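You operate a simulated robot arm through the tools that you are given. There is no shell and no other tool. Be economical: measure what you need, move in short steps, check, and stop when the job is done.

You run a simulated two-armed robot. Do the job below in one go: nothing can be reset, and whatever is moved stays where it is left.

## Task
Put the ring from the counter of the grey rack on top of the yellow knob. Then fetch the grey washer and set it on the top of the side table. Then put the green cloth on the front of the wooden bench away on the shelf above the tap. Then put the white valve cap on the front of the wooden bench away on the top of the small table. Then take the small box on the front of the wooden bench and put it away on the open shelf of the grey rack. Then fetch the blue cloth from the front of the wooden bench and set it on the green tile. Do these in the order given. Set down upright: small box, blue cloth.

It is judged by the outcome, as a careful person would: the job done as asked, and still so three seconds after it is handed in. It fails if anything else is knocked over, pushed out of place, dropped, spilled or broken. A push-on lid holds only when it is set on centred and level and pressed home; a screw cap is set on level and turned clockwise until tight. Flat cloth is picked up by pressing the open fingertips on it (5 to 10 N) and closing them slowly along it; thin cloth reads only 2 to 8 mm in the jaws.

## Robot
Two 6-joint arms with fingered hands on one trunk, on a base that drives. Base frame: it is fixed to the floor where the robot stands at the start and does not move with it; the origin is under the middle of the robot, x ahead of it, y to its left, z up. Readings come in m, degrees, newtons and seconds.
The left shoulder is at the start at [0.05, 0.17, 1.06], the right one opposite. With the tool pointing down near the work surface each hand reaches from about 0.34 to 0.68 m from the robot's upright axis, wherever it stands, measured 20 degrees to its own side. Places, roughly: blue cloth (8x3x5 cm) [-6.9, -0.9, 0.8]; green cloth (11x7x4 cm) [-7, -0.2, 0.8]; green tile (10x10x1 cm) [-7, -0.7, 0.8]; grey washer (3x3x3 cm) [-7.4, 1.8, 0.6]; open shelf of the grey rack [0.8, -0.7, 0.5]; ring (4x4x2 cm) [0.7, -0.2, 0.9]; shelf above the tap (18x57 cm) [-5.46, 6.26, 1.18]; small box [-7, -0.5, 0.75]; top of the side table [-7.2, 1.5, 0.8]; top of the small table [-2.1, 3.8, 0.8]; white valve cap (5x5x4 cm) [-7, -0.3, 0.8]; yellow knob [0.5, 0, 1]. Payload 3.5 kg a hand.
The TCP of each hand is the grasp point between the finger pads, 0.026 m short of the fingertips. In the tool frame z runs along the fingers and y along their closing line. Largest opening 0.132 m; the body of the gripper starts 0.073 m behind the TCP. The gripper is a hand of 3 fingers: y runs from the thumb to the fingers, the wrist lies at [0, 0, -0.234] in the tool frame, and closing takes about 1.5 s.
Orientation is told as [roll, pitch, yaw] about the base's x, y, z axes, in that order, counted from this pose: with the fingers straight down and closing along the base's y, the tool's x points along the base's -x, its y along +y and its z along -z.

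## Interface
- The arms move only by the tool servo_tool. It takes "left_moves", "right_moves" or both (then of equal length, played together; a hand with none holds still); each is a list of rows, each an object (a shift or turn left out is 0, a gripper value left out holds the last) with "translation": the shift along the tool's x, y, z in m, a list of three; "rotation": the turn, a rotation vector about the tool's x, y, z in degrees, a list of three. In form: [{"translation": [dx, dy, dz], "rotation": [ax, ay, az]}, ...]. A call has 1 to 10 rows; each row shifts and turns the commanded pose from where the row before left it, along the tool's axes as they then stand. "left_grip" and "right_grip" are, for a hand that has rows, the gripper command, from -1 (shut) to 1 (fully open), values between in proportion, set as the call begins (left out, the last holds). A row lasts 0.2 s, in which the tool goes at most 0.05 m and 8.6 degrees; a call with a longer step from one row to the next is refused whole, and so is a gripper value outside its range. A pose out of reach is approached as far as the arm can. The call stops where the force on the tool passes 40 N (or 10 N more than at its start, if that is more) or the arm is blocked; 0.2 s more then pass. Each finger travels about 0.108 m/s and halts on what it meets, pressing with about 30 N; the grip force reading is that of the motor and also rises with nothing between the fingers. The clock runs only during rows and for 0.2 s after the last one: add rows that do not move to give the fingers time. It gives the time, the measured TCP pose, the force on the tool (base axes), the opening and the grip force at its end, in the units of the frame above (readings bear some noise), with the torque about the TCP (base axes, N m) and any sound that the robot's microphone picked up.
- Cameras (640 x 400 px; columns grow to the right, rows downward): "scene" is now at [0.0348, -0.0322, 1.6512]; the picture's right is [-0.38, -0.93, 0.00], its down [-0.65, 0.26, -0.72] and it looks along [0.66, -0.27, -0.70] (base axes); focal length 256 px, centre (320, 200). "left" rides on the left gripper at [-0.062, 0.003, -0.092] in its tool frame; the picture's right is [-0.05, -1.00, 0.00], its down [0.83, -0.04, -0.56] and it looks along [0.55, -0.03, 0.83] (tool axes); focal length 230 px, centre (320, 200). "right" rides on the right gripper at [0.062, 0.003, -0.092] in its tool frame; the picture's right is [-0.05, 1.00, 0.00], its down [-0.83, -0.04, -0.56] and it looks along [-0.55, -0.03, 0.83] (tool axes); focal length 230 px, centre (320, 200). There is no depth. A picture from a camera that has moved, and an enlarged one, comes with that camera's place and axes in the base frame and with its lens.
- grab_frame(camera): a new picture of that camera. The clock stands still meanwhile.
- raise_lower(by): slides the trunk up (or, below 0, down) by that many m; the arms and the scene camera ride with it, the base frame stays. It gives what a move gives, with no picture.
- roll_base(legs): drives the robot by 1 to 6 legs, each [ahead, left, turn to the left] in m, m and degrees, along the robot's own axes; the way and the turn of a leg run together, so that a leg with both is an arc; at most 1.5 m and 180 degrees a leg. The arms and the cameras ride along, it lands a little off, and it stops where it bumps. It gives what a move gives.
- move_fingers(finger1, finger2, thumb_bend, hand): sets how far each is bent, from 0 (flat) to 1 (curled in); at 0.3 the hand is open as for a grip, at 0.7 the pads meet at the TCP. One left out holds its place. A second passes; each finger stops where it meets its share of the squeeze, and holds until it gets a number again. A gripper value or a shape takes the hand back. It gives what a move gives, with no picture; readings hold the bend of each and the force on the fingers (four entries, about 0 where the hand has none), thumb and palm.
- set_grasp(shape, hand): the hand has 3 fingers and takes this shape, open, in about a second: jaw (thumb against the fingers, like two jaws); tri (thumb and two fingers); tip (a fingertip pinch); poke (one finger out to press); point (the index stretched); flat (the hand flat); cup (the hand cupped); fist (a fist). The gripper value then closes the fingers along that shape, each until it touches; the sizes above hold for jaw. It gives what a move gives, with no picture.
- head_to(pan, tilt): turns the head with the scene camera to pan (to the left, within 86 degrees either way) and tilt (down, from -29 to 69), counted from straight ahead of the robot. It gives what a move gives.
- close_up(camera, box): a new picture of the part [left, top, right, bottom] of that camera's present view, enlarged. The clock stands still meanwhile.
- sign_off(): hands the job in; it is judged then, once.

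Go step by step. Nothing tells you exact positions but the pictures and the camera data: compare them with the known pose of the tool, close in by small moves and look again before you grip or let go. The budget is 186 turns and 174 pictures, counting those below and the enlarged ones. Unless the task says otherwise, let go and move clear before handing in, and close with one line.

The tools are called after ">>>" by a JSON object that holds its "op" and its "data". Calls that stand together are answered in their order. servo_tool: Moves the arms, as the interface text tells. Its arguments: {"type":"object","properties":{"left_moves":{"type":"array","items":{"type":"object","properties":{"translation":{"type":"array","items":{"type":"number"}},"rotation":{"type":"array","items":{"type":"number"}}}}},"left_grip":{"type":"number"},"right_moves":{"type":"array","items":{"type":"object","properties":{"translation":{"type":"array","items":{"type":"number"}},"rotation":{"type":"array","items":{"type":"number"}}}}},"right_grip":{"type":"number"}},"required":[]} The other tools are called the same way: raise_lower (by) slides the trunk up or down; set_grasp (shape, hand) gives the hand a shape; move_fingers (finger1, finger2, thumb_bend, hand) moves the fingers one by one; roll_base (legs) drives the base; head_to (pan, tilt) turns the head that bears the scene camera; grab_frame (camera) takes a picture; close_up (camera, box) takes an enlarged picture of a part of a camera's view; sign_off () hands the job in.

At the start:

```text
clock: 0.0
left_position: [0.5879, -0.076, 1.187]
left_tcp_rot: [0.0, 0.0, 0.0]
left_contact_force: [0.3, -0.2, 0.1]
left_moment: [-0.01, -0.01, -0.01]
left_opening: 0.1318
left_grasp_force: 0.1
left_shape: jaw
left_bend: [0.3, 0.3, 0.3]
left_finger forces: [0.0, 0.0, 0.0, 0.0, 0.0, 0.1]
right_position: [0.4004, -0.5368, 1.1476]
right_tcp_rot: [-0.1, 0.0, -0.1]
right_contact_force: [-0.7, 0.3, 0.2]
right_moment: [0.0, 0.01, 0.02]
right_opening: 0.1322
right_grasp_force: 0.1
right_shape: jaw
right_bend: [0.3, 0.3, 0.3]
right_finger forces: [0.1, 0.0, 0.1, 0.0, 0.0, 0.0]
trunk travel left (down, up): [-0.675, 0.035]
robot x, y, heading: [-0.0018, -0.0011, -0.1]
head pan, tilt: [-22.2, 44.3]
```

scene: 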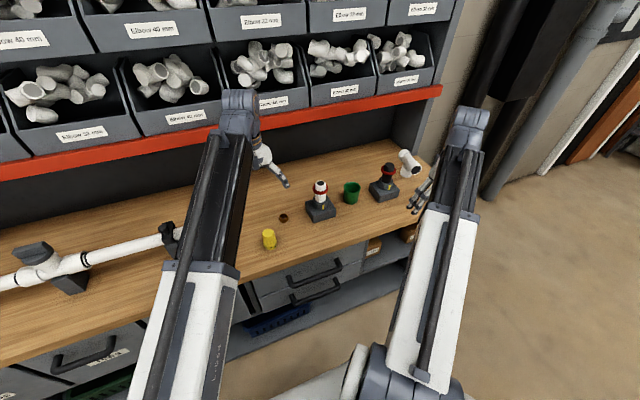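
right: 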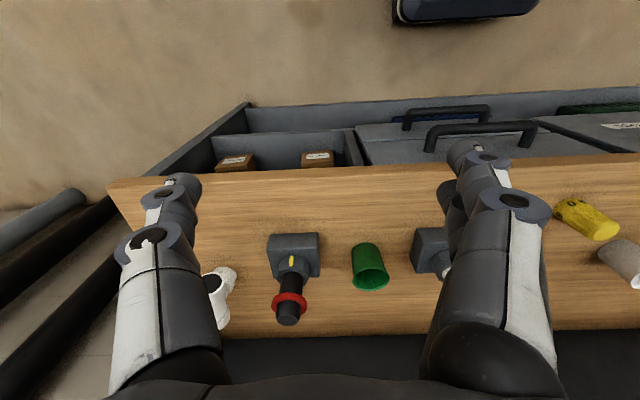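
left: 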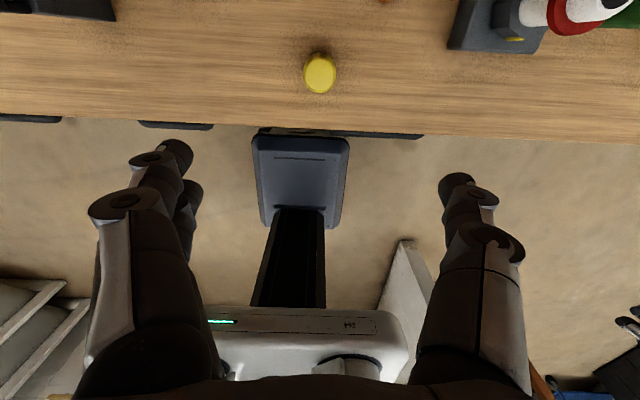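

I see the counter of the grey rack with a small brown ring near (0.71, -0.15) and the yellow knob near (0.59, -0.07). I'll zoom in on both before moving.

>>> {"op": "close_up", "data": {"camera": "scene", "box": [220, 160, 380, 260]}}

>>> {"op": "close_up", "data": {"camera": "left", "box": [240, 0, 480, 150]}}

```text
4.00 times, centred on (300, 210) of scene
camera zoom: at [0.0348, -0.0322, 1.6512], right [-0.38, -0.93, 0.0], down [-0.65, 0.26, -0.72], along [0.66, -0.27, -0.7], focal length 1024 px, centre (400, 160)
```

zoom: 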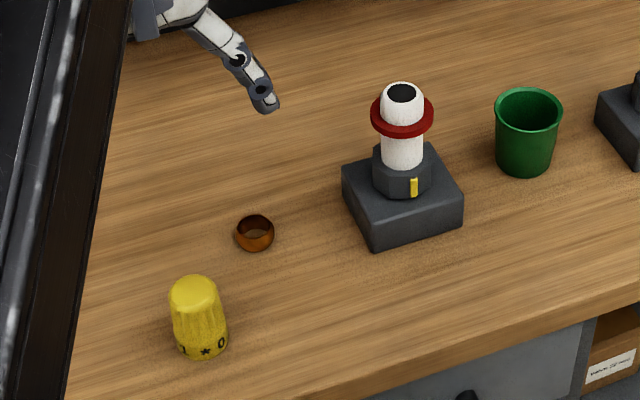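

```text
2.67 times, centred on (360, 75) of left
camera zoom: at [0.6499, -0.0735, 1.2793], right [0.05, -1.0, 0.0], down [-0.83, -0.04, 0.56], along [-0.55, -0.03, -0.83], focal length 614 px, centre (213, 533)
```

zoom: 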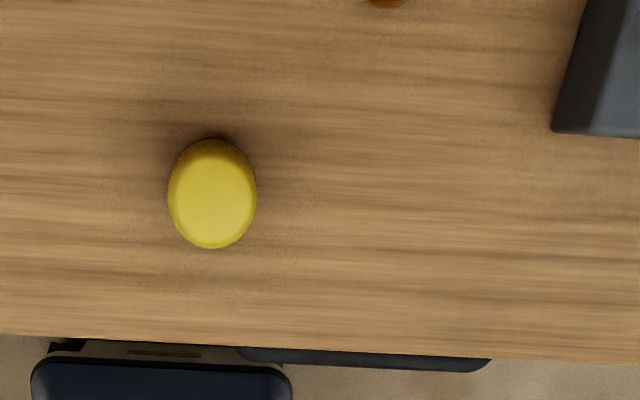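

The ring is a 4 cm copper loop at about (0.71, -0.155, 0.89), and the knob top is at about (0.622, -0.077, 0.938). I'll move the left hand aside, then drive closer so the right hand can reach.

>>> {"op": "servo_tool", "data": {"left_moves": [{"translation": [0.025, 0.04, 0]}, {"translation": [0.025, 0.04, 0]}, {"translation": [0.025, 0.04, 0]}, {"translation": [0.025, 0.04, 0]}, {"translation": [0.025, 0.04, 0]}, {"translation": [0.025, 0.04, 0]}, {"translation": [0.025, 0.04, 0]}]}}

>>> {"op": "roll_base", "data": {"legs": [[0.1, 0, 0]]}}

>>> {"op": "head_to", "data": {"pan": -15, "tilt": 50}}

>>> {"op": "grab_frame", "data": {"camera": "scene"}}

```text
clock: 1.6
left_position: [0.4347, 0.2022, 1.1394]
left_tcp_rot: [0.0, -0.2, -0.1]
left_contact_force: [0.0, -0.5, 0.3]
left_moment: [-0.02, -0.03, -0.01]
left_opening: 0.1316
left_grasp_force: 0.2
left_shape: jaw
left_bend: [0.3, 0.3, 0.3]
left_finger forces: [0.0, 0.1, 0.0, 0.1, 0.0, 0.1]
left hand out of reach, approached as far as the arm can: row 3, 4, 5, 6, 7
right_position: [0.4004, -0.5366, 1.147]
right_tcp_rot: [0.0, 0.1, 0.1]
right_contact_force: [0.7, -0.9, 0.4]
right_moment: [-0.04, 0.01, -0.01]
right_opening: 0.1318
right_grasp_force: 0.1
right_shape: jaw
right_bend: [0.3, 0.3, 0.3]
right_finger forces: [0.0, 0.0, 0.0, 0.1, 0.0, 0.1]
trunk travel left (down, up): [-0.675, 0.035]
robot x, y, heading: [-0.0013, 0.0026, -0.2]
head pan, tilt: [-22.2, 44.3]
```

```text
clock: 2.8
left_position: [0.5388, 0.202, 1.1389]
left_tcp_rot: [0.0, -0.1, 0.0]
left_contact_force: [-0.1, 0.4, -0.1]
left_moment: [-0.01, 0.01, 0.02]
left_opening: 0.1318
left_grasp_force: 0.0
left_shape: jaw
left_bend: [0.3, 0.3, 0.3]
left_finger forces: [0.0, 0.1, 0.0, 0.0, 0.1, 0.1]
right_position: [0.5033, -0.5373, 1.1462]
right_tcp_rot: [0.0, 0.1, 0.0]
right_contact_force: [0.6, 0.5, -0.4]
right_moment: [0.0, 0.02, 0.0]
right_opening: 0.1319
right_grasp_force: 0.0
right_shape: jaw
right_bend: [0.3, 0.3, 0.3]
right_finger forces: [0.0, 0.1, 0.0, 0.1, 0.0, 0.1]
trunk travel left (down, up): [-0.675, 0.035]
robot x, y, heading: [0.0982, 0.0, 0.0]
head pan, tilt: [-22.2, 44.3]
```

```text
clock: 3.4
left_position: [0.5382, 0.2023, 1.1402]
left_tcp_rot: [0.0, -0.2, 0.0]
left_contact_force: [0.0, -0.6, -0.3]
left_moment: [-0.03, -0.02, -0.01]
left_opening: 0.1321
left_grasp_force: 0.1
left_shape: jaw
left_bend: [0.3, 0.3, 0.3]
left_finger forces: [0.1, 0.0, 0.0, 0.0, 0.1, 0.0]
right_position: [0.5038, -0.5357, 1.1467]
right_tcp_rot: [0.0, 0.0, 0.0]
right_contact_force: [-0.2, 0.2, 0.0]
right_moment: [0.0, 0.0, 0.0]
right_opening: 0.1318
right_grasp_force: 0.0
right_shape: jaw
right_bend: [0.3, 0.3, 0.3]
right_finger forces: [0.1, 0.1, 0.0, 0.1, 0.0, 0.0]
trunk travel left (down, up): [-0.675, 0.035]
robot x, y, heading: [0.101, -0.0021, 0.1]
head pan, tilt: [-15.0, 50.0]
```

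```text
168 pictures are left
camera scene: at [0.1352, -0.0211, 1.6433], right [-0.26, -0.97, 0.0], down [-0.74, 0.2, -0.64], along [0.62, -0.17, -0.77], focal length 256 px, centre (320, 200)
```

scene: 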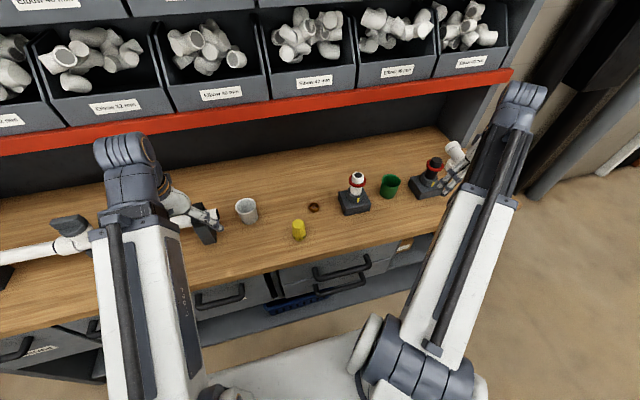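

The drive went cleanly. Now I bring the right hand above the ring.

>>> {"op": "servo_tool", "data": {"right_moves": [{"translation": [-0.0207, 0.0383, 0]}, {"translation": [-0.0207, 0.0383, 0]}, {"translation": [-0.0207, 0.0383, 0]}, {"translation": [-0.0207, 0.0383, 0]}, {"translation": [-0.0207, 0.0383, 0]}, {"translation": [-0.0207, 0.0383, 0]}, {"translation": [-0.0207, 0.0383, 0]}, {"translation": [-0.0207, 0.0383, 0]}, {"translation": [-0.0207, 0.0383, 0]}, {"translation": [-0.0207, 0.0383, 0]}]}}

>>> {"op": "grab_frame", "data": {"camera": "right"}}

>>> {"op": "grab_frame", "data": {"camera": "scene"}}

```text
clock: 5.6
left_position: [0.5378, 0.202, 1.1382]
left_tcp_rot: [0.1, -0.2, 0.0]
left_contact_force: [0.1, 0.6, -0.7]
left_moment: [0.01, 0.01, 0.0]
left_opening: 0.1319
left_grasp_force: 0.0
left_shape: jaw
left_bend: [0.3, 0.3, 0.3]
left_finger forces: [0.0, 0.1, 0.0, 0.0, 0.0, 0.0]
right_position: [0.7076, -0.1528, 1.1495]
right_tcp_rot: [-0.1, 0.0, 0.0]
right_contact_force: [-0.7, -0.4, 0.3]
right_moment: [0.0, 0.0, 0.03]
right_opening: 0.1318
right_grasp_force: 0.1
right_shape: jaw
right_bend: [0.3, 0.3, 0.3]
right_finger forces: [0.1, 0.0, 0.0, 0.1, 0.1, 0.0]
trunk travel left (down, up): [-0.675, 0.035]
robot x, y, heading: [0.1006, -0.0012, -0.0]
head pan, tilt: [-15.0, 50.0]
```

```text
167 pictures are left
camera right: at [0.6465, -0.1507, 1.2425], right [0.05, 1.0, 0.0], down [0.83, -0.04, 0.56], along [0.55, -0.03, -0.83], focal length 230 px, centre (320, 200)
```

right: 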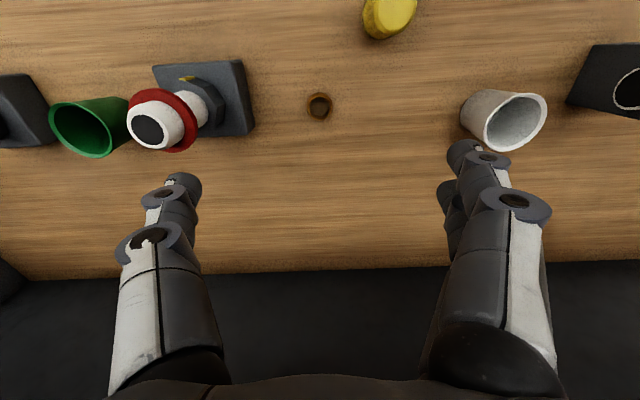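

```text
166 pictures are left
camera scene: at [0.1353, -0.0206, 1.6432], right [-0.26, -0.97, 0.0], down [-0.74, 0.2, -0.64], along [0.62, -0.17, -0.77], focal length 256 px, centre (320, 200)
```

scene: 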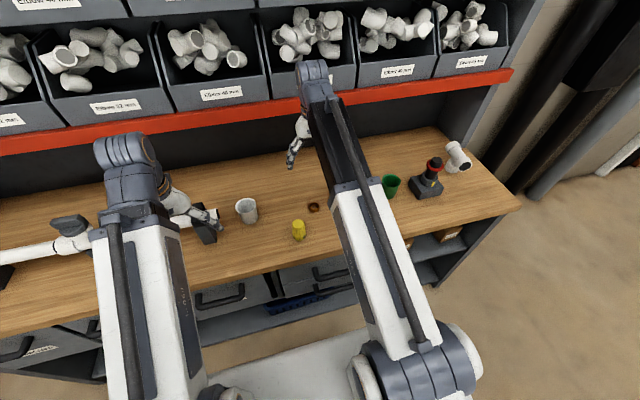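

The ring sits directly under the right hand, at about (0.715, -0.156). I descend part way and look again.

>>> {"op": "servo_tool", "data": {"right_moves": [{"translation": [-0.0075, -0.003, 0.04]}, {"translation": [0, 0, 0.04]}, {"translation": [0, 0, 0.04]}, {"translation": [0, 0, 0.04]}]}}

>>> {"op": "grab_frame", "data": {"camera": "right"}}

>>> {"op": "close_up", "data": {"camera": "scene", "box": [240, 150, 400, 250]}}

```text
clock: 6.6
left_position: [0.5371, 0.2017, 1.1391]
left_tcp_rot: [0.1, -0.2, -0.2]
left_contact_force: [0.4, -0.3, -0.5]
left_moment: [0.02, 0.03, 0.0]
left_opening: 0.1317
left_grasp_force: 0.0
left_shape: jaw
left_bend: [0.3, 0.3, 0.3]
left_finger forces: [0.0, 0.1, 0.0, 0.0, 0.1, 0.1]
right_position: [0.7155, -0.1568, 0.9846]
right_tcp_rot: [0.0, 0.0, 0.0]
right_contact_force: [0.2, 0.4, 0.2]
right_moment: [-0.03, 0.01, -0.03]
right_opening: 0.1322
right_grasp_force: 0.1
right_shape: jaw
right_bend: [0.3, 0.3, 0.3]
right_finger forces: [0.0, 0.1, 0.0, 0.0, 0.0, 0.0]
trunk travel left (down, up): [-0.675, 0.035]
robot x, y, heading: [0.1041, 0.0008, -0.0]
head pan, tilt: [-15.0, 50.0]
```

```text
165 pictures are left
camera right: at [0.6541, -0.1545, 1.0774], right [0.05, 1.0, 0.0], down [0.83, -0.04, 0.56], along [0.55, -0.03, -0.83], focal length 230 px, centre (320, 200)
```

right: 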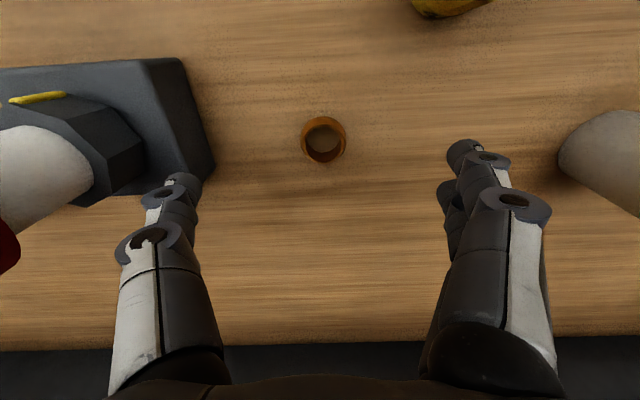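

```text
4.00 times, centred on (320, 200) of scene
camera zoom: at [0.1353, -0.021, 1.6433], right [-0.26, -0.97, 0.0], down [-0.74, 0.2, -0.64], along [0.62, -0.17, -0.77], focal length 1024 px, centre (320, 200)
```

zoom: 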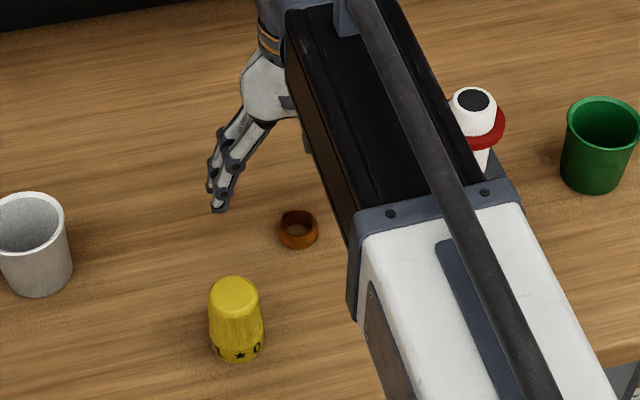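

The ring is centred, but the outer finger would come close to the valve's plinth. I'll half-close the hand first and then descend.

>>> {"op": "servo_tool", "data": {"right_moves": [{}, {}, {"translation": [0, 0.001, 0.03]}, {"translation": [0, 0, 0.03]}, {"translation": [0, 0, 0.015]}], "right_grip": 0.2}}

>>> {"op": "grab_frame", "data": {"camera": "right"}}

>>> {"op": "close_up", "data": {"camera": "scene", "box": [280, 170, 360, 220]}}

```text
clock: 7.8
left_position: [0.5379, 0.2012, 1.1387]
left_tcp_rot: [0.0, -0.3, 0.0]
left_contact_force: [0.0, 0.5, 1.1]
left_moment: [0.0, 0.05, -0.01]
left_opening: 0.1321
left_grasp_force: 0.1
left_shape: jaw
left_bend: [0.3, 0.3, 0.3]
left_finger forces: [0.0, 0.0, 0.0, 0.1, 0.1, 0.0]
right_position: [0.7166, -0.155, 0.912]
right_tcp_rot: [0.0, 0.0, 0.0]
right_contact_force: [-0.5, 0.3, 0.1]
right_moment: [0.03, -0.02, 0.01]
right_opening: 0.0796
right_grasp_force: 0.1
right_shape: jaw
right_bend: [0.71, 0.71, 0.71]
right_finger forces: [0.0, 0.0, 0.1, 0.1, 0.0, 0.0]
trunk travel left (down, up): [-0.675, 0.035]
robot x, y, heading: [0.1019, 0.002, 0.2]
head pan, tilt: [-15.0, 50.0]
```

```text
163 pictures are left
camera right: at [0.6547, -0.1522, 1.0036], right [0.05, 1.0, 0.0], down [0.83, -0.04, 0.56], along [0.55, -0.03, -0.83], focal length 230 px, centre (320, 200)
```

right: 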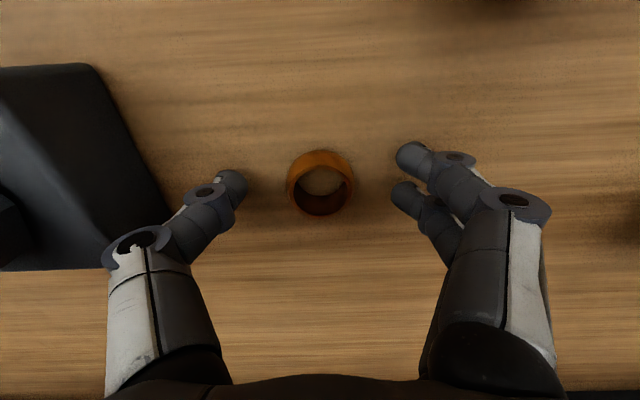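

```text
8.00 times, centred on (320, 195) of scene
camera zoom: at [0.1351, -0.021, 1.6432], right [-0.26, -0.97, 0.0], down [-0.74, 0.2, -0.64], along [0.62, -0.17, -0.77], focal length 2048 px, centre (320, 240)
```

zoom: 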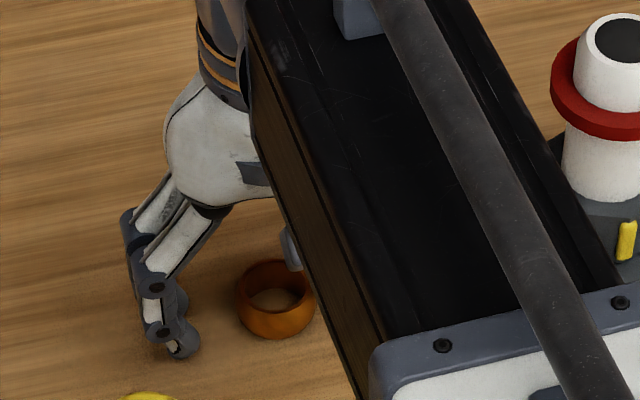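

The ring lies between thumb and fingers. I go down about 1 cm and close gently.

>>> {"op": "servo_tool", "data": {"right_moves": [{"translation": [-0.001, 0, 0.006]}, {"translation": [0, 0, 0.006]}]}}

>>> {"op": "grab_frame", "data": {"camera": "right"}}

```text
clock: 8.6
left_position: [0.5351, 0.2006, 1.1396]
left_tcp_rot: [0.0, -0.3, 0.0]
left_contact_force: [0.1, 0.2, -1.1]
left_moment: [-0.01, 0.03, 0.0]
left_opening: 0.132
left_grasp_force: 0.1
left_shape: jaw
left_bend: [0.3, 0.3, 0.3]
left_finger forces: [0.1, 0.0, 0.0, 0.1, 0.0, 0.1]
right_position: [0.7179, -0.1559, 0.9064]
right_tcp_rot: [0.0, -0.7, 0.0]
right_contact_force: [-3.9, -0.7, 21.0]
right_moment: [0.76, 0.16, 0.09]
right_opening: 0.0784
right_grasp_force: 0.0
right_shape: jaw
right_bend: [0.72, 0.72, 0.71]
right_finger forces: [11.0, 8.1, 0.0, 0.1, 3.2, 0.0]
trunk travel left (down, up): [-0.675, 0.035]
robot x, y, heading: [0.1022, -0.0003, -0.1]
head pan, tilt: [-15.0, 50.0]
stopped in row 2 (right hand): the force on the tool passed its limit at 43 N (the readings are from after the stop); the commanded pose is now the measured one
```

```text
161 pictures are left
camera right: at [0.6555, -0.1532, 0.9975], right [0.05, 1.0, 0.0], down [0.82, -0.04, 0.57], along [0.56, -0.03, -0.82], focal length 230 px, centre (320, 200)
```

right: 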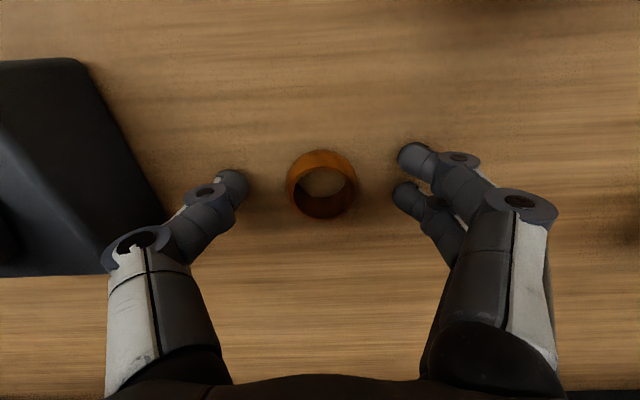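

The fingertips touched the counter, so the counter is at z ≈ 0.88. I back off a few mm and close on the ring.

>>> {"op": "servo_tool", "data": {"right_moves": [{"translation": [0, 0, -0.005], "rotation": [0, -0.7, 0]}, {}]}}

>>> {"op": "servo_tool", "data": {"right_moves": [{}, {}, {}, {}, {}, {}], "right_grip": -0.6}}

>>> {"op": "grab_frame", "data": {"camera": "right"}}

```text
clock: 9.2
left_position: [0.5376, 0.2024, 1.1392]
left_tcp_rot: [0.0, -0.2, 0.0]
left_contact_force: [0.2, 0.7, -1.1]
left_moment: [0.01, 0.0, -0.01]
left_opening: 0.132
left_grasp_force: 0.1
left_shape: jaw
left_bend: [0.3, 0.3, 0.3]
left_finger forces: [0.0, 0.0, 0.0, 0.0, 0.0, 0.0]
right_position: [0.7181, -0.1548, 0.9081]
right_tcp_rot: [0.0, -1.2, 0.0]
right_contact_force: [0.2, 0.3, 0.3]
right_moment: [0.03, 0.04, 0.01]
right_opening: 0.0796
right_grasp_force: 0.1
right_shape: jaw
right_bend: [0.71, 0.71, 0.71]
right_finger forces: [0.7, 0.1, 0.0, 0.0, 0.0, 0.1]
trunk travel left (down, up): [-0.675, 0.035]
robot x, y, heading: [0.0989, -0.0023, 0.1]
head pan, tilt: [-15.0, 50.0]
```

```text
clock: 10.6
left_position: [0.5377, 0.2027, 1.1393]
left_tcp_rot: [0.1, -0.3, 0.0]
left_contact_force: [0.0, -0.4, -0.6]
left_moment: [-0.01, -0.01, 0.0]
left_opening: 0.1319
left_grasp_force: 0.0
left_shape: jaw
left_bend: [0.3, 0.3, 0.3]
left_finger forces: [0.0, 0.0, 0.0, 0.0, 0.1, 0.0]
right_position: [0.7172, -0.1566, 0.9072]
right_tcp_rot: [0.1, -1.1, -0.1]
right_contact_force: [0.0, 0.5, 0.0]
right_moment: [0.0, -0.03, 0.02]
right_opening: 0.0281
right_grasp_force: 30.5
right_shape: jaw
right_bend: [0.73, 0.73, 0.7]
right_finger forces: [14.0, 13.3, 0.1, 0.1, 26.4, 0.0]
trunk travel left (down, up): [-0.675, 0.035]
robot x, y, heading: [0.099, -0.0026, 0.0]
head pan, tilt: [-15.0, 50.0]
```

```text
160 pictures are left
camera right: at [0.6547, -0.1532, 0.999], right [0.05, 1.0, 0.0], down [0.82, -0.04, 0.57], along [0.57, -0.03, -0.82], focal length 230 px, centre (320, 200)
```

right: 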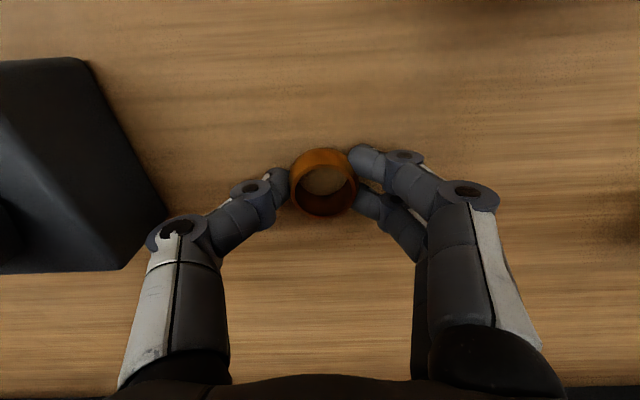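

The ring is gripped. I lift it and carry it over beside the knob, keeping the tool's slight tilt so that it lies level as picked.

>>> {"op": "servo_tool", "data": {"right_moves": [{"translation": [0, 0, -0.03]}, {"translation": [0, 0, -0.04]}, {"translation": [0, 0, -0.04]}, {"translation": [0.03, 0.025, 0]}, {"translation": [0.03, 0.025, 0]}, {"translation": [0.03, 0.025, 0]}]}}

>>> {"op": "grab_frame", "data": {"camera": "right"}}

>>> {"op": "close_up", "data": {"camera": "scene", "box": [240, 150, 400, 250]}}

```text
clock: 12.0
left_position: [0.537, 0.2009, 1.1392]
left_tcp_rot: [0.0, -0.2, 0.0]
left_contact_force: [-0.1, -0.8, 0.4]
left_moment: [0.0, 0.0, -0.03]
left_opening: 0.1319
left_grasp_force: 0.0
left_shape: jaw
left_bend: [0.3, 0.3, 0.3]
left_finger forces: [0.0, 0.1, 0.1, 0.1, 0.0, 0.0]
right_position: [0.6278, -0.0801, 1.0183]
right_tcp_rot: [0.1, -1.1, 0.0]
right_contact_force: [-0.9, -0.2, -0.3]
right_moment: [0.0, -0.01, -0.01]
right_opening: 0.0279
right_grasp_force: 29.8
right_shape: jaw
right_bend: [0.73, 0.73, 0.7]
right_finger forces: [14.3, 13.6, 0.0, 0.0, 26.5, 0.0]
trunk travel left (down, up): [-0.675, 0.035]
robot x, y, heading: [0.1017, 0.0042, 0.1]
head pan, tilt: [-15.0, 50.0]
```

```text
159 pictures are left
camera right: at [0.5633, -0.0775, 1.1085], right [0.05, 1.0, 0.0], down [0.82, -0.04, 0.57], along [0.57, -0.03, -0.82], focal length 230 px, centre (320, 200)
```

right: 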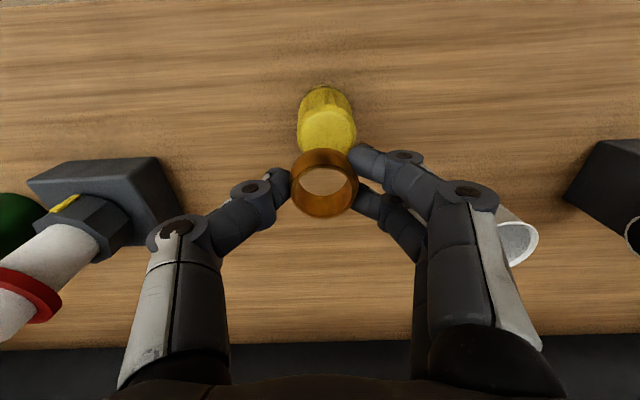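

```text
4.00 times, centred on (320, 200) of scene
camera zoom: at [0.1347, -0.0208, 1.6432], right [-0.26, -0.97, 0.0], down [-0.74, 0.2, -0.64], along [0.62, -0.17, -0.77], focal length 1024 px, centre (320, 200)
```

zoom: 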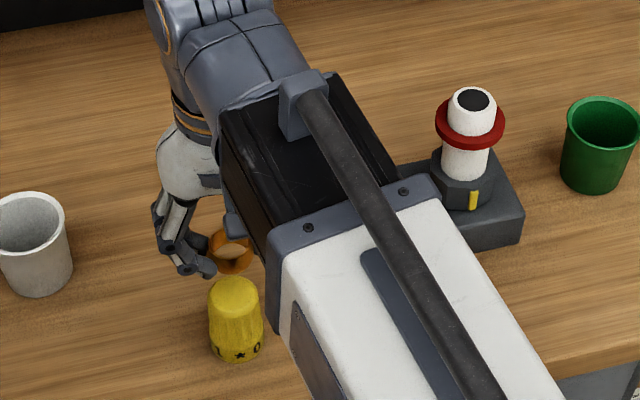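

The knob top is about 7 mm nearer to the robot and 3 mm to the left of the ring. I shift, descend to just above it, and look.

>>> {"op": "servo_tool", "data": {"right_moves": [{"translation": [0.007, 0.003, 0.02]}, {"translation": [0, 0, 0.018]}]}}

>>> {"op": "grab_frame", "data": {"camera": "right"}}

>>> {"op": "close_up", "data": {"camera": "scene", "box": [250, 175, 330, 245]}}

```text
clock: 12.6
left_position: [0.5352, 0.2018, 1.1405]
left_tcp_rot: [0.0, -0.3, 0.0]
left_contact_force: [0.0, 0.9, 0.7]
left_moment: [0.0, 0.0, -0.01]
left_opening: 0.1317
left_grasp_force: 0.0
left_shape: jaw
left_bend: [0.3, 0.3, 0.3]
left_finger forces: [0.0, 0.1, 0.1, 0.0, 0.0, 0.1]
right_position: [0.6195, -0.0772, 0.9808]
right_tcp_rot: [0.1, -1.5, 0.0]
right_contact_force: [2.9, 0.2, 26.1]
right_moment: [0.28, -0.03, -0.03]
right_opening: 0.0291
right_grasp_force: 30.2
right_shape: jaw
right_bend: [0.74, 0.74, 0.7]
right_finger forces: [26.9, 17.0, 0.0, 0.0, 32.6, 0.1]
trunk travel left (down, up): [-0.675, 0.035]
robot x, y, heading: [0.1048, -0.0009, 0.2]
head pan, tilt: [-15.0, 50.0]
```

```text
157 pictures are left
camera right: at [0.5562, -0.0748, 1.0717], right [0.05, 1.0, 0.0], down [0.82, -0.04, 0.58], along [0.58, -0.03, -0.82], focal length 230 px, centre (320, 200)
```

right: 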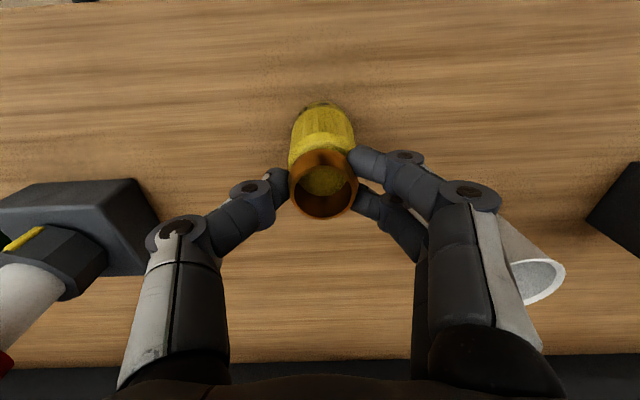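

```text
5.71 times, centred on (290, 210) of scene
camera zoom: at [0.1327, -0.0206, 1.644], right [-0.26, -0.97, 0.0], down [-0.74, 0.2, -0.64], along [0.62, -0.17, -0.77], focal length 1463 px, centre (491, 143)
```

zoom: 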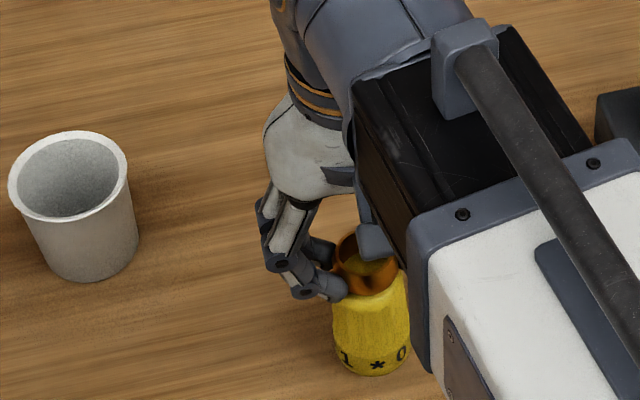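

The ring is already touching the knob top, at TCP z 0.981. I zoom in to check the centring.

>>> {"op": "close_up", "data": {"camera": "right", "box": [260, 90, 390, 230]}}

>>> {"op": "close_up", "data": {"camera": "scene", "box": [275, 195, 325, 245]}}

```text
2.86 times, centred on (325, 160) of right
camera zoom: at [0.5562, -0.0748, 1.0717], right [0.05, 1.0, 0.0], down [0.82, -0.04, 0.58], along [0.58, -0.03, -0.82], focal length 657 px, centre (306, 314)
```

zoom: 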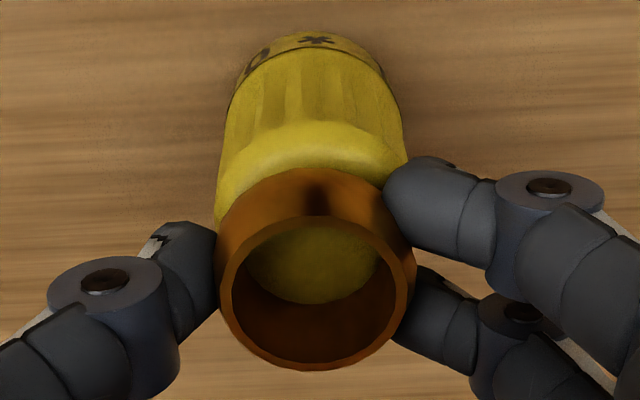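

```text
8.00 times, centred on (300, 220) of scene
camera zoom: at [0.1327, -0.0206, 1.644], right [-0.26, -0.97, 0.0], down [-0.74, 0.2, -0.64], along [0.62, -0.17, -0.77], focal length 2048 px, centre (480, 40)
```

zoom: 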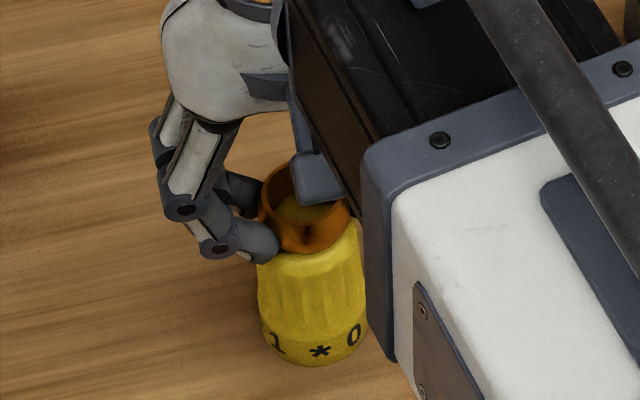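

The ring overhangs about 7 mm on the far side but is centred sideways. I lift slightly, shift 7 mm towards the robot and set it back down.

>>> {"op": "servo_tool", "data": {"right_moves": [{"translation": [0, 0, -0.01]}, {"translation": [0.007, 0, 0]}, {}, {"translation": [0, 0, 0.004]}]}}

>>> {"op": "close_up", "data": {"camera": "right", "box": [260, 90, 390, 230]}}

>>> {"op": "close_up", "data": {"camera": "scene", "box": [275, 195, 325, 245]}}

```text
clock: 13.6
left_position: [0.5378, 0.2007, 1.1392]
left_tcp_rot: [0.0, -0.2, -0.1]
left_contact_force: [0.3, 0.7, 0.1]
left_moment: [-0.03, -0.01, -0.03]
left_opening: 0.132
left_grasp_force: 0.1
left_shape: jaw
left_bend: [0.3, 0.3, 0.3]
left_finger forces: [0.1, 0.0, 0.1, 0.0, 0.0, 0.1]
right_position: [0.6126, -0.0769, 0.9829]
right_tcp_rot: [0.1, -1.1, 0.0]
right_contact_force: [1.2, 0.1, 0.1]
right_moment: [0.01, -0.01, 0.03]
right_opening: 0.0285
right_grasp_force: 30.0
right_shape: jaw
right_bend: [0.74, 0.73, 0.7]
right_finger forces: [14.9, 15.1, 0.1, 0.0, 28.2, 0.1]
trunk travel left (down, up): [-0.675, 0.035]
robot x, y, heading: [0.0992, 0.0022, 0.0]
head pan, tilt: [-15.0, 50.0]
```

```text
2.86 times, centred on (325, 160) of right
camera zoom: at [0.5499, -0.0755, 1.0745], right [0.05, 1.0, 0.0], down [0.82, -0.04, 0.57], along [0.57, -0.03, -0.82], focal length 657 px, centre (306, 314)
```

zoom: 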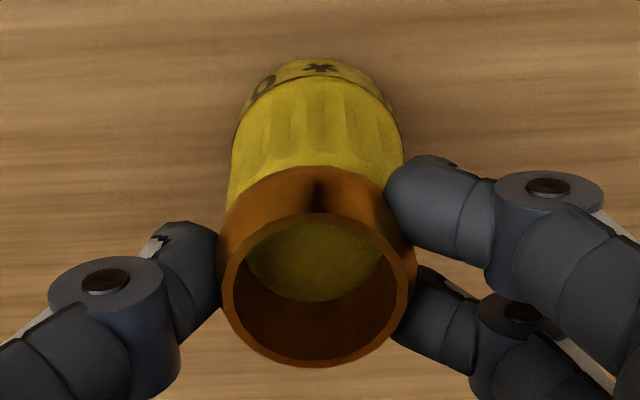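

```text
8.00 times, centred on (300, 220) of scene
camera zoom: at [0.1351, -0.021, 1.6432], right [-0.26, -0.97, 0.0], down [-0.74, 0.2, -0.64], along [0.62, -0.17, -0.77], focal length 2048 px, centre (480, 40)
```

zoom: 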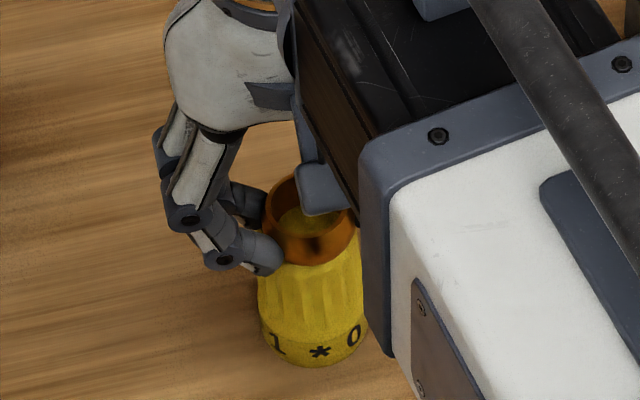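

It now looks centred. I lower the last few mm until I feel light contact.

>>> {"op": "servo_tool", "data": {"right_moves": [{"translation": [-0.001, 0, 0.002]}, {}]}}

```text
clock: 14.2
left_position: [0.5371, 0.2024, 1.1392]
left_tcp_rot: [0.0, -0.2, 0.1]
left_contact_force: [0.9, 0.7, -0.1]
left_moment: [0.02, 0.0, -0.01]
left_opening: 0.1319
left_grasp_force: 0.1
left_shape: jaw
left_bend: [0.3, 0.3, 0.3]
left_finger forces: [0.0, 0.0, 0.0, 0.1, 0.0, 0.0]
right_position: [0.6148, -0.0784, 0.9818]
right_tcp_rot: [0.1, -1.1, 0.0]
right_contact_force: [-1.8, 0.1, 4.8]
right_moment: [0.0, 0.03, 0.05]
right_opening: 0.0286
right_grasp_force: 30.0
right_shape: jaw
right_bend: [0.74, 0.73, 0.7]
right_finger forces: [15.2, 15.2, 0.1, 0.0, 28.6, 0.0]
trunk travel left (down, up): [-0.675, 0.035]
robot x, y, heading: [0.1003, -0.0029, -0.1]
head pan, tilt: [-15.0, 50.0]
```

There is light contact at 5 N. I open the fingers and look.

>>> {"op": "servo_tool", "data": {"right_moves": [{}, {}, {}, {}], "right_grip": 0.0}}

>>> {"op": "close_up", "data": {"camera": "right", "box": [200, 80, 450, 240]}}

```text
clock: 15.2
left_position: [0.5385, 0.202, 1.1394]
left_tcp_rot: [0.0, -0.1, 0.0]
left_contact_force: [0.1, -0.2, -0.5]
left_moment: [0.0, 0.01, 0.0]
left_opening: 0.1319
left_grasp_force: 0.0
left_shape: jaw
left_bend: [0.3, 0.3, 0.3]
left_finger forces: [0.0, 0.0, 0.0, 0.1, 0.0, 0.0]
right_position: [0.6134, -0.0766, 0.9822]
right_tcp_rot: [0.2, -1.2, 0.0]
right_contact_force: [-0.1, -0.2, -0.5]
right_moment: [0.01, -0.04, 0.0]
right_opening: 0.065
right_grasp_force: 0.0
right_shape: jaw
right_bend: [0.73, 0.73, 0.7]
right_finger forces: [0.1, 0.0, 0.0, 0.0, 0.0, 0.1]
trunk travel left (down, up): [-0.675, 0.035]
robot x, y, heading: [0.1032, -0.0001, 0.1]
head pan, tilt: [-15.0, 50.0]
```

```text
2.50 times, centred on (325, 160) of right
camera zoom: at [0.5504, -0.0756, 1.0725], right [0.05, 1.0, 0.0], down [0.82, -0.04, 0.57], along [0.57, -0.03, -0.82], focal length 575 px, centre (308, 300)
```

zoom: 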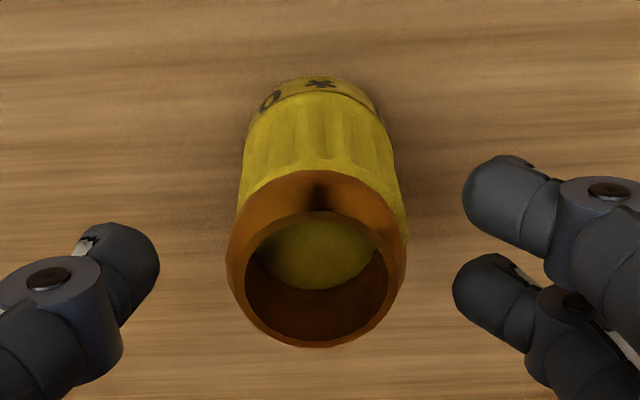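

The ring stays on the knob. I rise clear and check it from the head camera.

>>> {"op": "servo_tool", "data": {"right_moves": [{"translation": [0, 0, -0.04]}, {"translation": [0, 0, -0.05]}, {"translation": [0, 0, -0.05]}, {"translation": [0, 0, -0.05]}, {"translation": [0.01, -0.04, 0]}, {"translation": [0.01, -0.04, 0]}, {"translation": [0.01, -0.04, 0]}, {"translation": [0.01, -0.04, 0]}]}}

>>> {"op": "close_up", "data": {"camera": "scene", "box": [260, 180, 340, 250]}}

```text
clock: 17.0
left_position: [0.5374, 0.2008, 1.139]
left_tcp_rot: [0.1, -0.2, 0.0]
left_contact_force: [0.3, 0.1, 0.4]
left_moment: [0.01, 0.01, -0.02]
left_opening: 0.1318
left_grasp_force: 0.0
left_shape: jaw
left_bend: [0.3, 0.3, 0.3]
left_finger forces: [0.0, 0.0, 0.0, 0.0, 0.1, 0.0]
right_position: [0.5731, -0.2385, 1.1654]
right_tcp_rot: [0.0, -1.4, 0.1]
right_contact_force: [0.0, 1.0, 0.2]
right_moment: [0.01, -0.01, -0.01]
right_opening: 0.0657
right_grasp_force: 0.0
right_shape: jaw
right_bend: [0.73, 0.73, 0.7]
right_finger forces: [0.0, 0.0, 0.0, 0.0, 0.0, 0.0]
right hand out of reach, approached as far as the arm can: row 7
trunk travel left (down, up): [-0.675, 0.035]
robot x, y, heading: [0.1035, 0.0021, -0.1]
head pan, tilt: [-15.0, 50.0]
```

```text
5.71 times, centred on (300, 215) of scene
camera zoom: at [0.1349, -0.0214, 1.6432], right [-0.26, -0.97, 0.0], down [-0.74, 0.2, -0.64], along [0.62, -0.17, -0.77], focal length 1463 px, centre (434, 114)
```

zoom: 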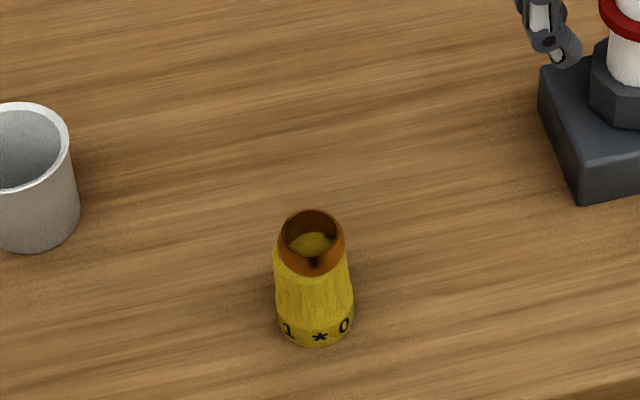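

The ring lies on the knob, so step 1 is done. I look to both sides before backing away.

>>> {"op": "head_to", "data": {"pan": 86, "tilt": 25}}

>>> {"op": "grab_frame", "data": {"camera": "scene"}}

>>> {"op": "head_to", "data": {"pan": -86, "tilt": 25}}

>>> {"op": "grab_frame", "data": {"camera": "scene"}}

```text
clock: 18.7
left_position: [0.5381, 0.2026, 1.1387]
left_tcp_rot: [0.0, -0.2, 0.0]
left_contact_force: [0.0, 0.4, -0.4]
left_moment: [0.02, -0.01, 0.0]
left_opening: 0.1318
left_grasp_force: 0.0
left_shape: jaw
left_bend: [0.3, 0.3, 0.3]
left_finger forces: [0.1, 0.1, 0.0, 0.1, 0.0, 0.0]
right_position: [0.574, -0.237, 1.1681]
right_tcp_rot: [-0.1, -1.4, 0.0]
right_contact_force: [0.1, -0.8, 0.0]
right_moment: [-0.01, -0.01, -0.01]
right_opening: 0.0656
right_grasp_force: 0.0
right_shape: jaw
right_bend: [0.73, 0.73, 0.7]
right_finger forces: [0.0, 0.1, 0.1, 0.0, 0.0, 0.0]
trunk travel left (down, up): [-0.675, 0.035]
robot x, y, heading: [0.1004, -0.0016, 0.0]
head pan, tilt: [85.9, 25.0]
```

```text
149 pictures are left
camera scene: at [0.0672, 0.0908, 1.6807], right [1.0, -0.07, 0.0], down [-0.03, -0.42, -0.91], along [0.06, 0.9, -0.42], focal length 256 px, centre (320, 200)
```

scene: 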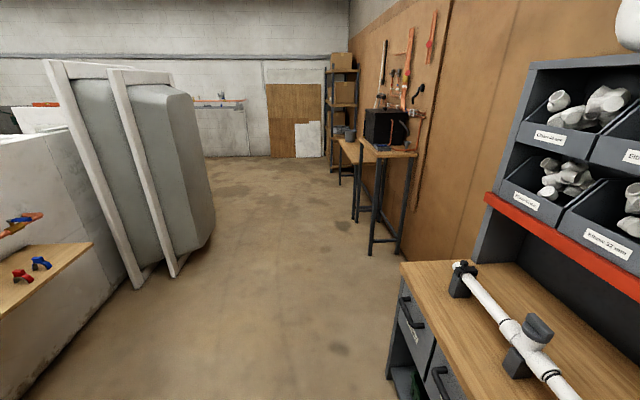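

```text
clock: 21.3
left_position: [0.5382, 0.2019, 1.1384]
left_tcp_rot: [0.0, -0.2, 0.0]
left_contact_force: [0.4, -0.4, 0.6]
left_moment: [0.0, 0.0, 0.01]
left_opening: 0.1322
left_grasp_force: 0.0
left_shape: jaw
left_bend: [0.3, 0.3, 0.3]
left_finger forces: [0.0, 0.0, 0.0, 0.1, 0.0, 0.0]
right_position: [0.5738, -0.2368, 1.1669]
right_tcp_rot: [-0.1, -1.4, 0.0]
right_contact_force: [-0.3, 0.4, 0.7]
right_moment: [-0.03, 0.0, -0.03]
right_opening: 0.0655
right_grasp_force: 0.0
right_shape: jaw
right_bend: [0.73, 0.73, 0.7]
right_finger forces: [0.0, 0.1, 0.1, 0.0, 0.0, 0.0]
trunk travel left (down, up): [-0.675, 0.035]
robot x, y, heading: [0.1024, -0.0006, 0.1]
head pan, tilt: [-85.9, 25.0]
```

```text
148 pictures are left
camera scene: at [0.0672, -0.093, 1.6807], right [-1.0, -0.07, 0.0], down [-0.03, 0.42, -0.91], along [0.06, -0.9, -0.42], focal length 256 px, centre (320, 200)
```

scene: 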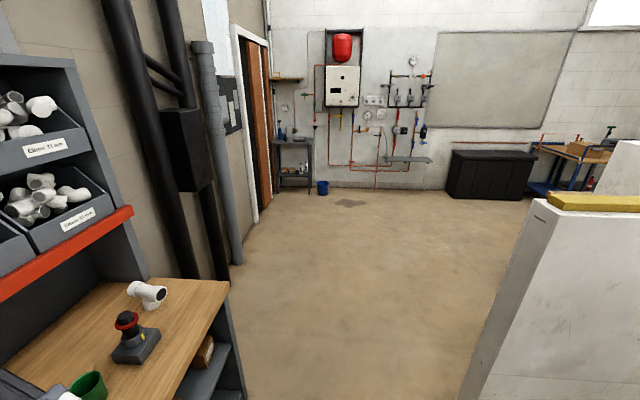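

A white partition stands behind me (x from about -1 to -1.5), with open floor to the right. I back off a little, turn right and look along that aisle.

>>> {"op": "roll_base", "data": {"legs": [[-0.25, 0, 0], [0, 0, -90]]}}

>>> {"op": "head_to", "data": {"pan": -40, "tilt": 25}}

>>> {"op": "grab_frame", "data": {"camera": "scene"}}

>>> {"op": "head_to", "data": {"pan": -86, "tilt": 25}}

>>> {"op": "grab_frame", "data": {"camera": "scene"}}

```text
clock: 27.1
left_position: [0.0342, -0.4405, 1.1386]
left_tcp_rot: [-0.1, -0.2, -91.5]
left_contact_force: [0.4, 0.8, -0.4]
left_moment: [-0.01, 0.0, 0.03]
left_opening: 0.132
left_grasp_force: 0.1
left_shape: jaw
left_bend: [0.3, 0.3, 0.3]
left_finger forces: [0.1, 0.0, 0.0, 0.0, 0.0, 0.0]
right_position: [-0.4055, -0.4652, 1.166]
right_tcp_rot: [0.1, -1.4, -91.5]
right_contact_force: [0.3, -0.1, -0.1]
right_moment: [-0.02, -0.01, -0.01]
right_opening: 0.0654
right_grasp_force: 0.0
right_shape: jaw
right_bend: [0.73, 0.73, 0.7]
right_finger forces: [0.0, 0.0, 0.1, 0.0, 0.0, 0.0]
trunk travel left (down, up): [-0.675, 0.035]
robot x, y, heading: [-0.155, 0.0054, -91.4]
head pan, tilt: [-85.9, 25.0]
```

```text
clock: 28.2
left_position: [0.0343, -0.4404, 1.1393]
left_tcp_rot: [0.0, -0.2, -91.5]
left_contact_force: [-0.3, 0.1, 0.5]
left_moment: [0.03, -0.01, 0.01]
left_opening: 0.1319
left_grasp_force: 0.1
left_shape: jaw
left_bend: [0.3, 0.3, 0.3]
left_finger forces: [0.0, 0.1, 0.0, 0.1, 0.1, 0.0]
right_position: [-0.4056, -0.465, 1.1667]
right_tcp_rot: [0.0, -1.4, -91.6]
right_contact_force: [0.3, -0.7, -0.9]
right_moment: [-0.02, -0.02, -0.04]
right_opening: 0.0655
right_grasp_force: 0.0
right_shape: jaw
right_bend: [0.73, 0.73, 0.7]
right_finger forces: [0.0, 0.0, 0.0, 0.0, 0.0, 0.0]
trunk travel left (down, up): [-0.675, 0.035]
robot x, y, heading: [-0.1535, 0.0009, -91.5]
head pan, tilt: [-40.0, 25.0]
```

```text
147 pictures are left
camera scene: at [-0.2172, -0.0299, 1.6807], right [-0.75, 0.66, 0.0], down [0.28, 0.32, -0.91], along [-0.6, -0.68, -0.42], focal length 256 px, centre (320, 200)
```

scene: 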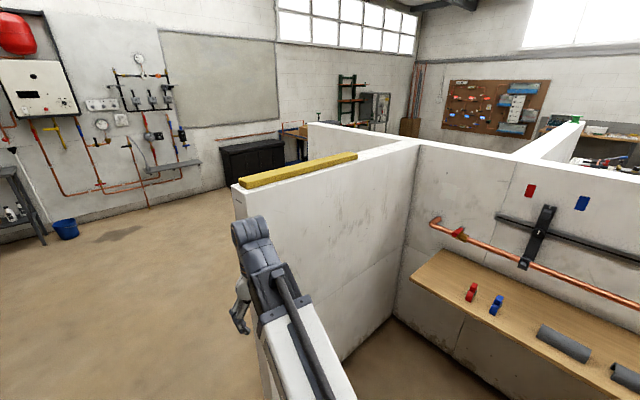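

```text
clock: 29.3
left_position: [0.0332, -0.4404, 1.1399]
left_tcp_rot: [0.0, -0.3, -91.5]
left_contact_force: [0.6, 0.2, -0.3]
left_moment: [-0.01, -0.03, 0.01]
left_opening: 0.1319
left_grasp_force: 0.0
left_shape: jaw
left_bend: [0.3, 0.3, 0.3]
left_finger forces: [0.1, 0.0, 0.2, 0.0, 0.1, 0.0]
right_position: [-0.405, -0.4652, 1.1666]
right_tcp_rot: [0.0, -1.3, -91.5]
right_contact_force: [-0.5, -0.4, 0.4]
right_moment: [-0.02, 0.02, 0.01]
right_opening: 0.0655
right_grasp_force: 0.0
right_shape: jaw
right_bend: [0.73, 0.73, 0.7]
right_finger forces: [0.0, 0.1, 0.1, 0.0, 0.0, 0.0]
trunk travel left (down, up): [-0.675, 0.035]
robot x, y, heading: [-0.1553, 0.0001, -91.3]
head pan, tilt: [-85.9, 25.0]
```

```text
146 pictures are left
camera scene: at [-0.2482, 0.0348, 1.6807], right [-0.05, 1.0, 0.0], down [0.42, 0.02, -0.91], along [-0.91, -0.04, -0.42], focal length 256 px, centre (320, 200)
```

scene: 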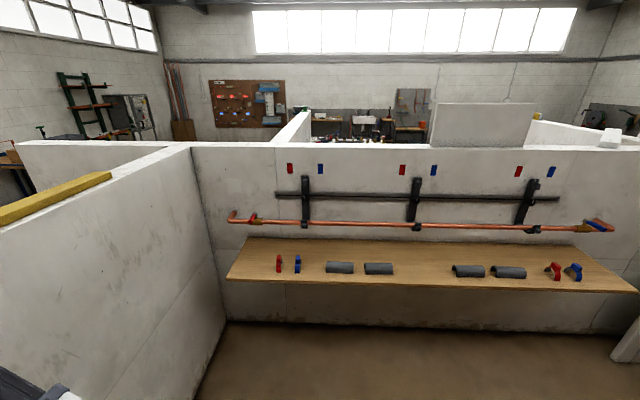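

The aisle between the partition end, at about (-0.47, -0.7), and the rack is roughly 1 m wide. I shift sideways to its middle and check before going through.

>>> {"op": "roll_base", "data": {"legs": [[0, 0.17, 1.4]]}}

>>> {"op": "head_to", "data": {"pan": -20, "tilt": 50}}

>>> {"op": "grab_frame", "data": {"camera": "scene"}}

```text
clock: 30.8
left_position: [0.2146, -0.4394, 1.1393]
left_tcp_rot: [0.0, -0.2, -90.3]
left_contact_force: [0.3, 0.2, 0.4]
left_moment: [-0.01, 0.07, 0.02]
left_opening: 0.1319
left_grasp_force: 0.0
left_shape: jaw
left_bend: [0.3, 0.3, 0.3]
left_finger forces: [0.0, 0.0, 0.0, 0.0, 0.0, 0.1]
right_position: [-0.2239, -0.4726, 1.1667]
right_tcp_rot: [-0.1, -1.4, -90.2]
right_contact_force: [0.0, 0.0, 0.6]
right_moment: [0.01, 0.07, 0.01]
right_opening: 0.0653
right_grasp_force: 0.1
right_shape: jaw
right_bend: [0.73, 0.73, 0.7]
right_finger forces: [0.1, 0.0, 0.0, 0.0, 0.0, 0.1]
trunk travel left (down, up): [-0.675, 0.035]
robot x, y, heading: [0.0146, -0.0006, -90.4]
head pan, tilt: [-85.9, 25.0]
```

```text
clock: 32.2
left_position: [0.213, -0.4389, 1.1391]
left_tcp_rot: [0.1, -0.2, -90.3]
left_contact_force: [-0.1, 0.5, -0.2]
left_moment: [0.0, 0.01, 0.04]
left_opening: 0.1319
left_grasp_force: 0.0
left_shape: jaw
left_bend: [0.3, 0.3, 0.3]
left_finger forces: [0.0, 0.0, 0.0, 0.0, 0.0, 0.0]
right_position: [-0.2257, -0.4725, 1.1676]
right_tcp_rot: [0.0, -1.4, -90.3]
right_contact_force: [-0.6, -0.6, -0.2]
right_moment: [0.01, 0.0, 0.02]
right_opening: 0.0656
right_grasp_force: 0.1
right_shape: jaw
right_bend: [0.73, 0.73, 0.7]
right_finger forces: [0.0, 0.1, 0.0, 0.1, 0.0, 0.0]
trunk travel left (down, up): [-0.675, 0.035]
robot x, y, heading: [0.011, -0.004, -90.4]
head pan, tilt: [-20.0, 50.0]
```

```text
145 pictures are left
camera scene: at [-0.0142, -0.0357, 1.6433], right [-0.94, 0.35, 0.0], down [0.27, 0.72, -0.64], along [-0.22, -0.6, -0.77], focal length 256 px, centre (320, 200)
```

scene: 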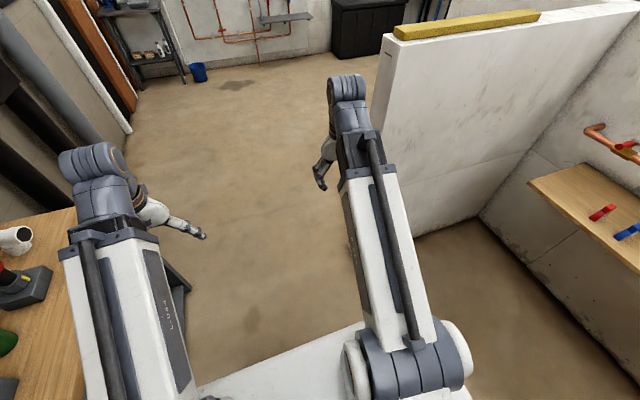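

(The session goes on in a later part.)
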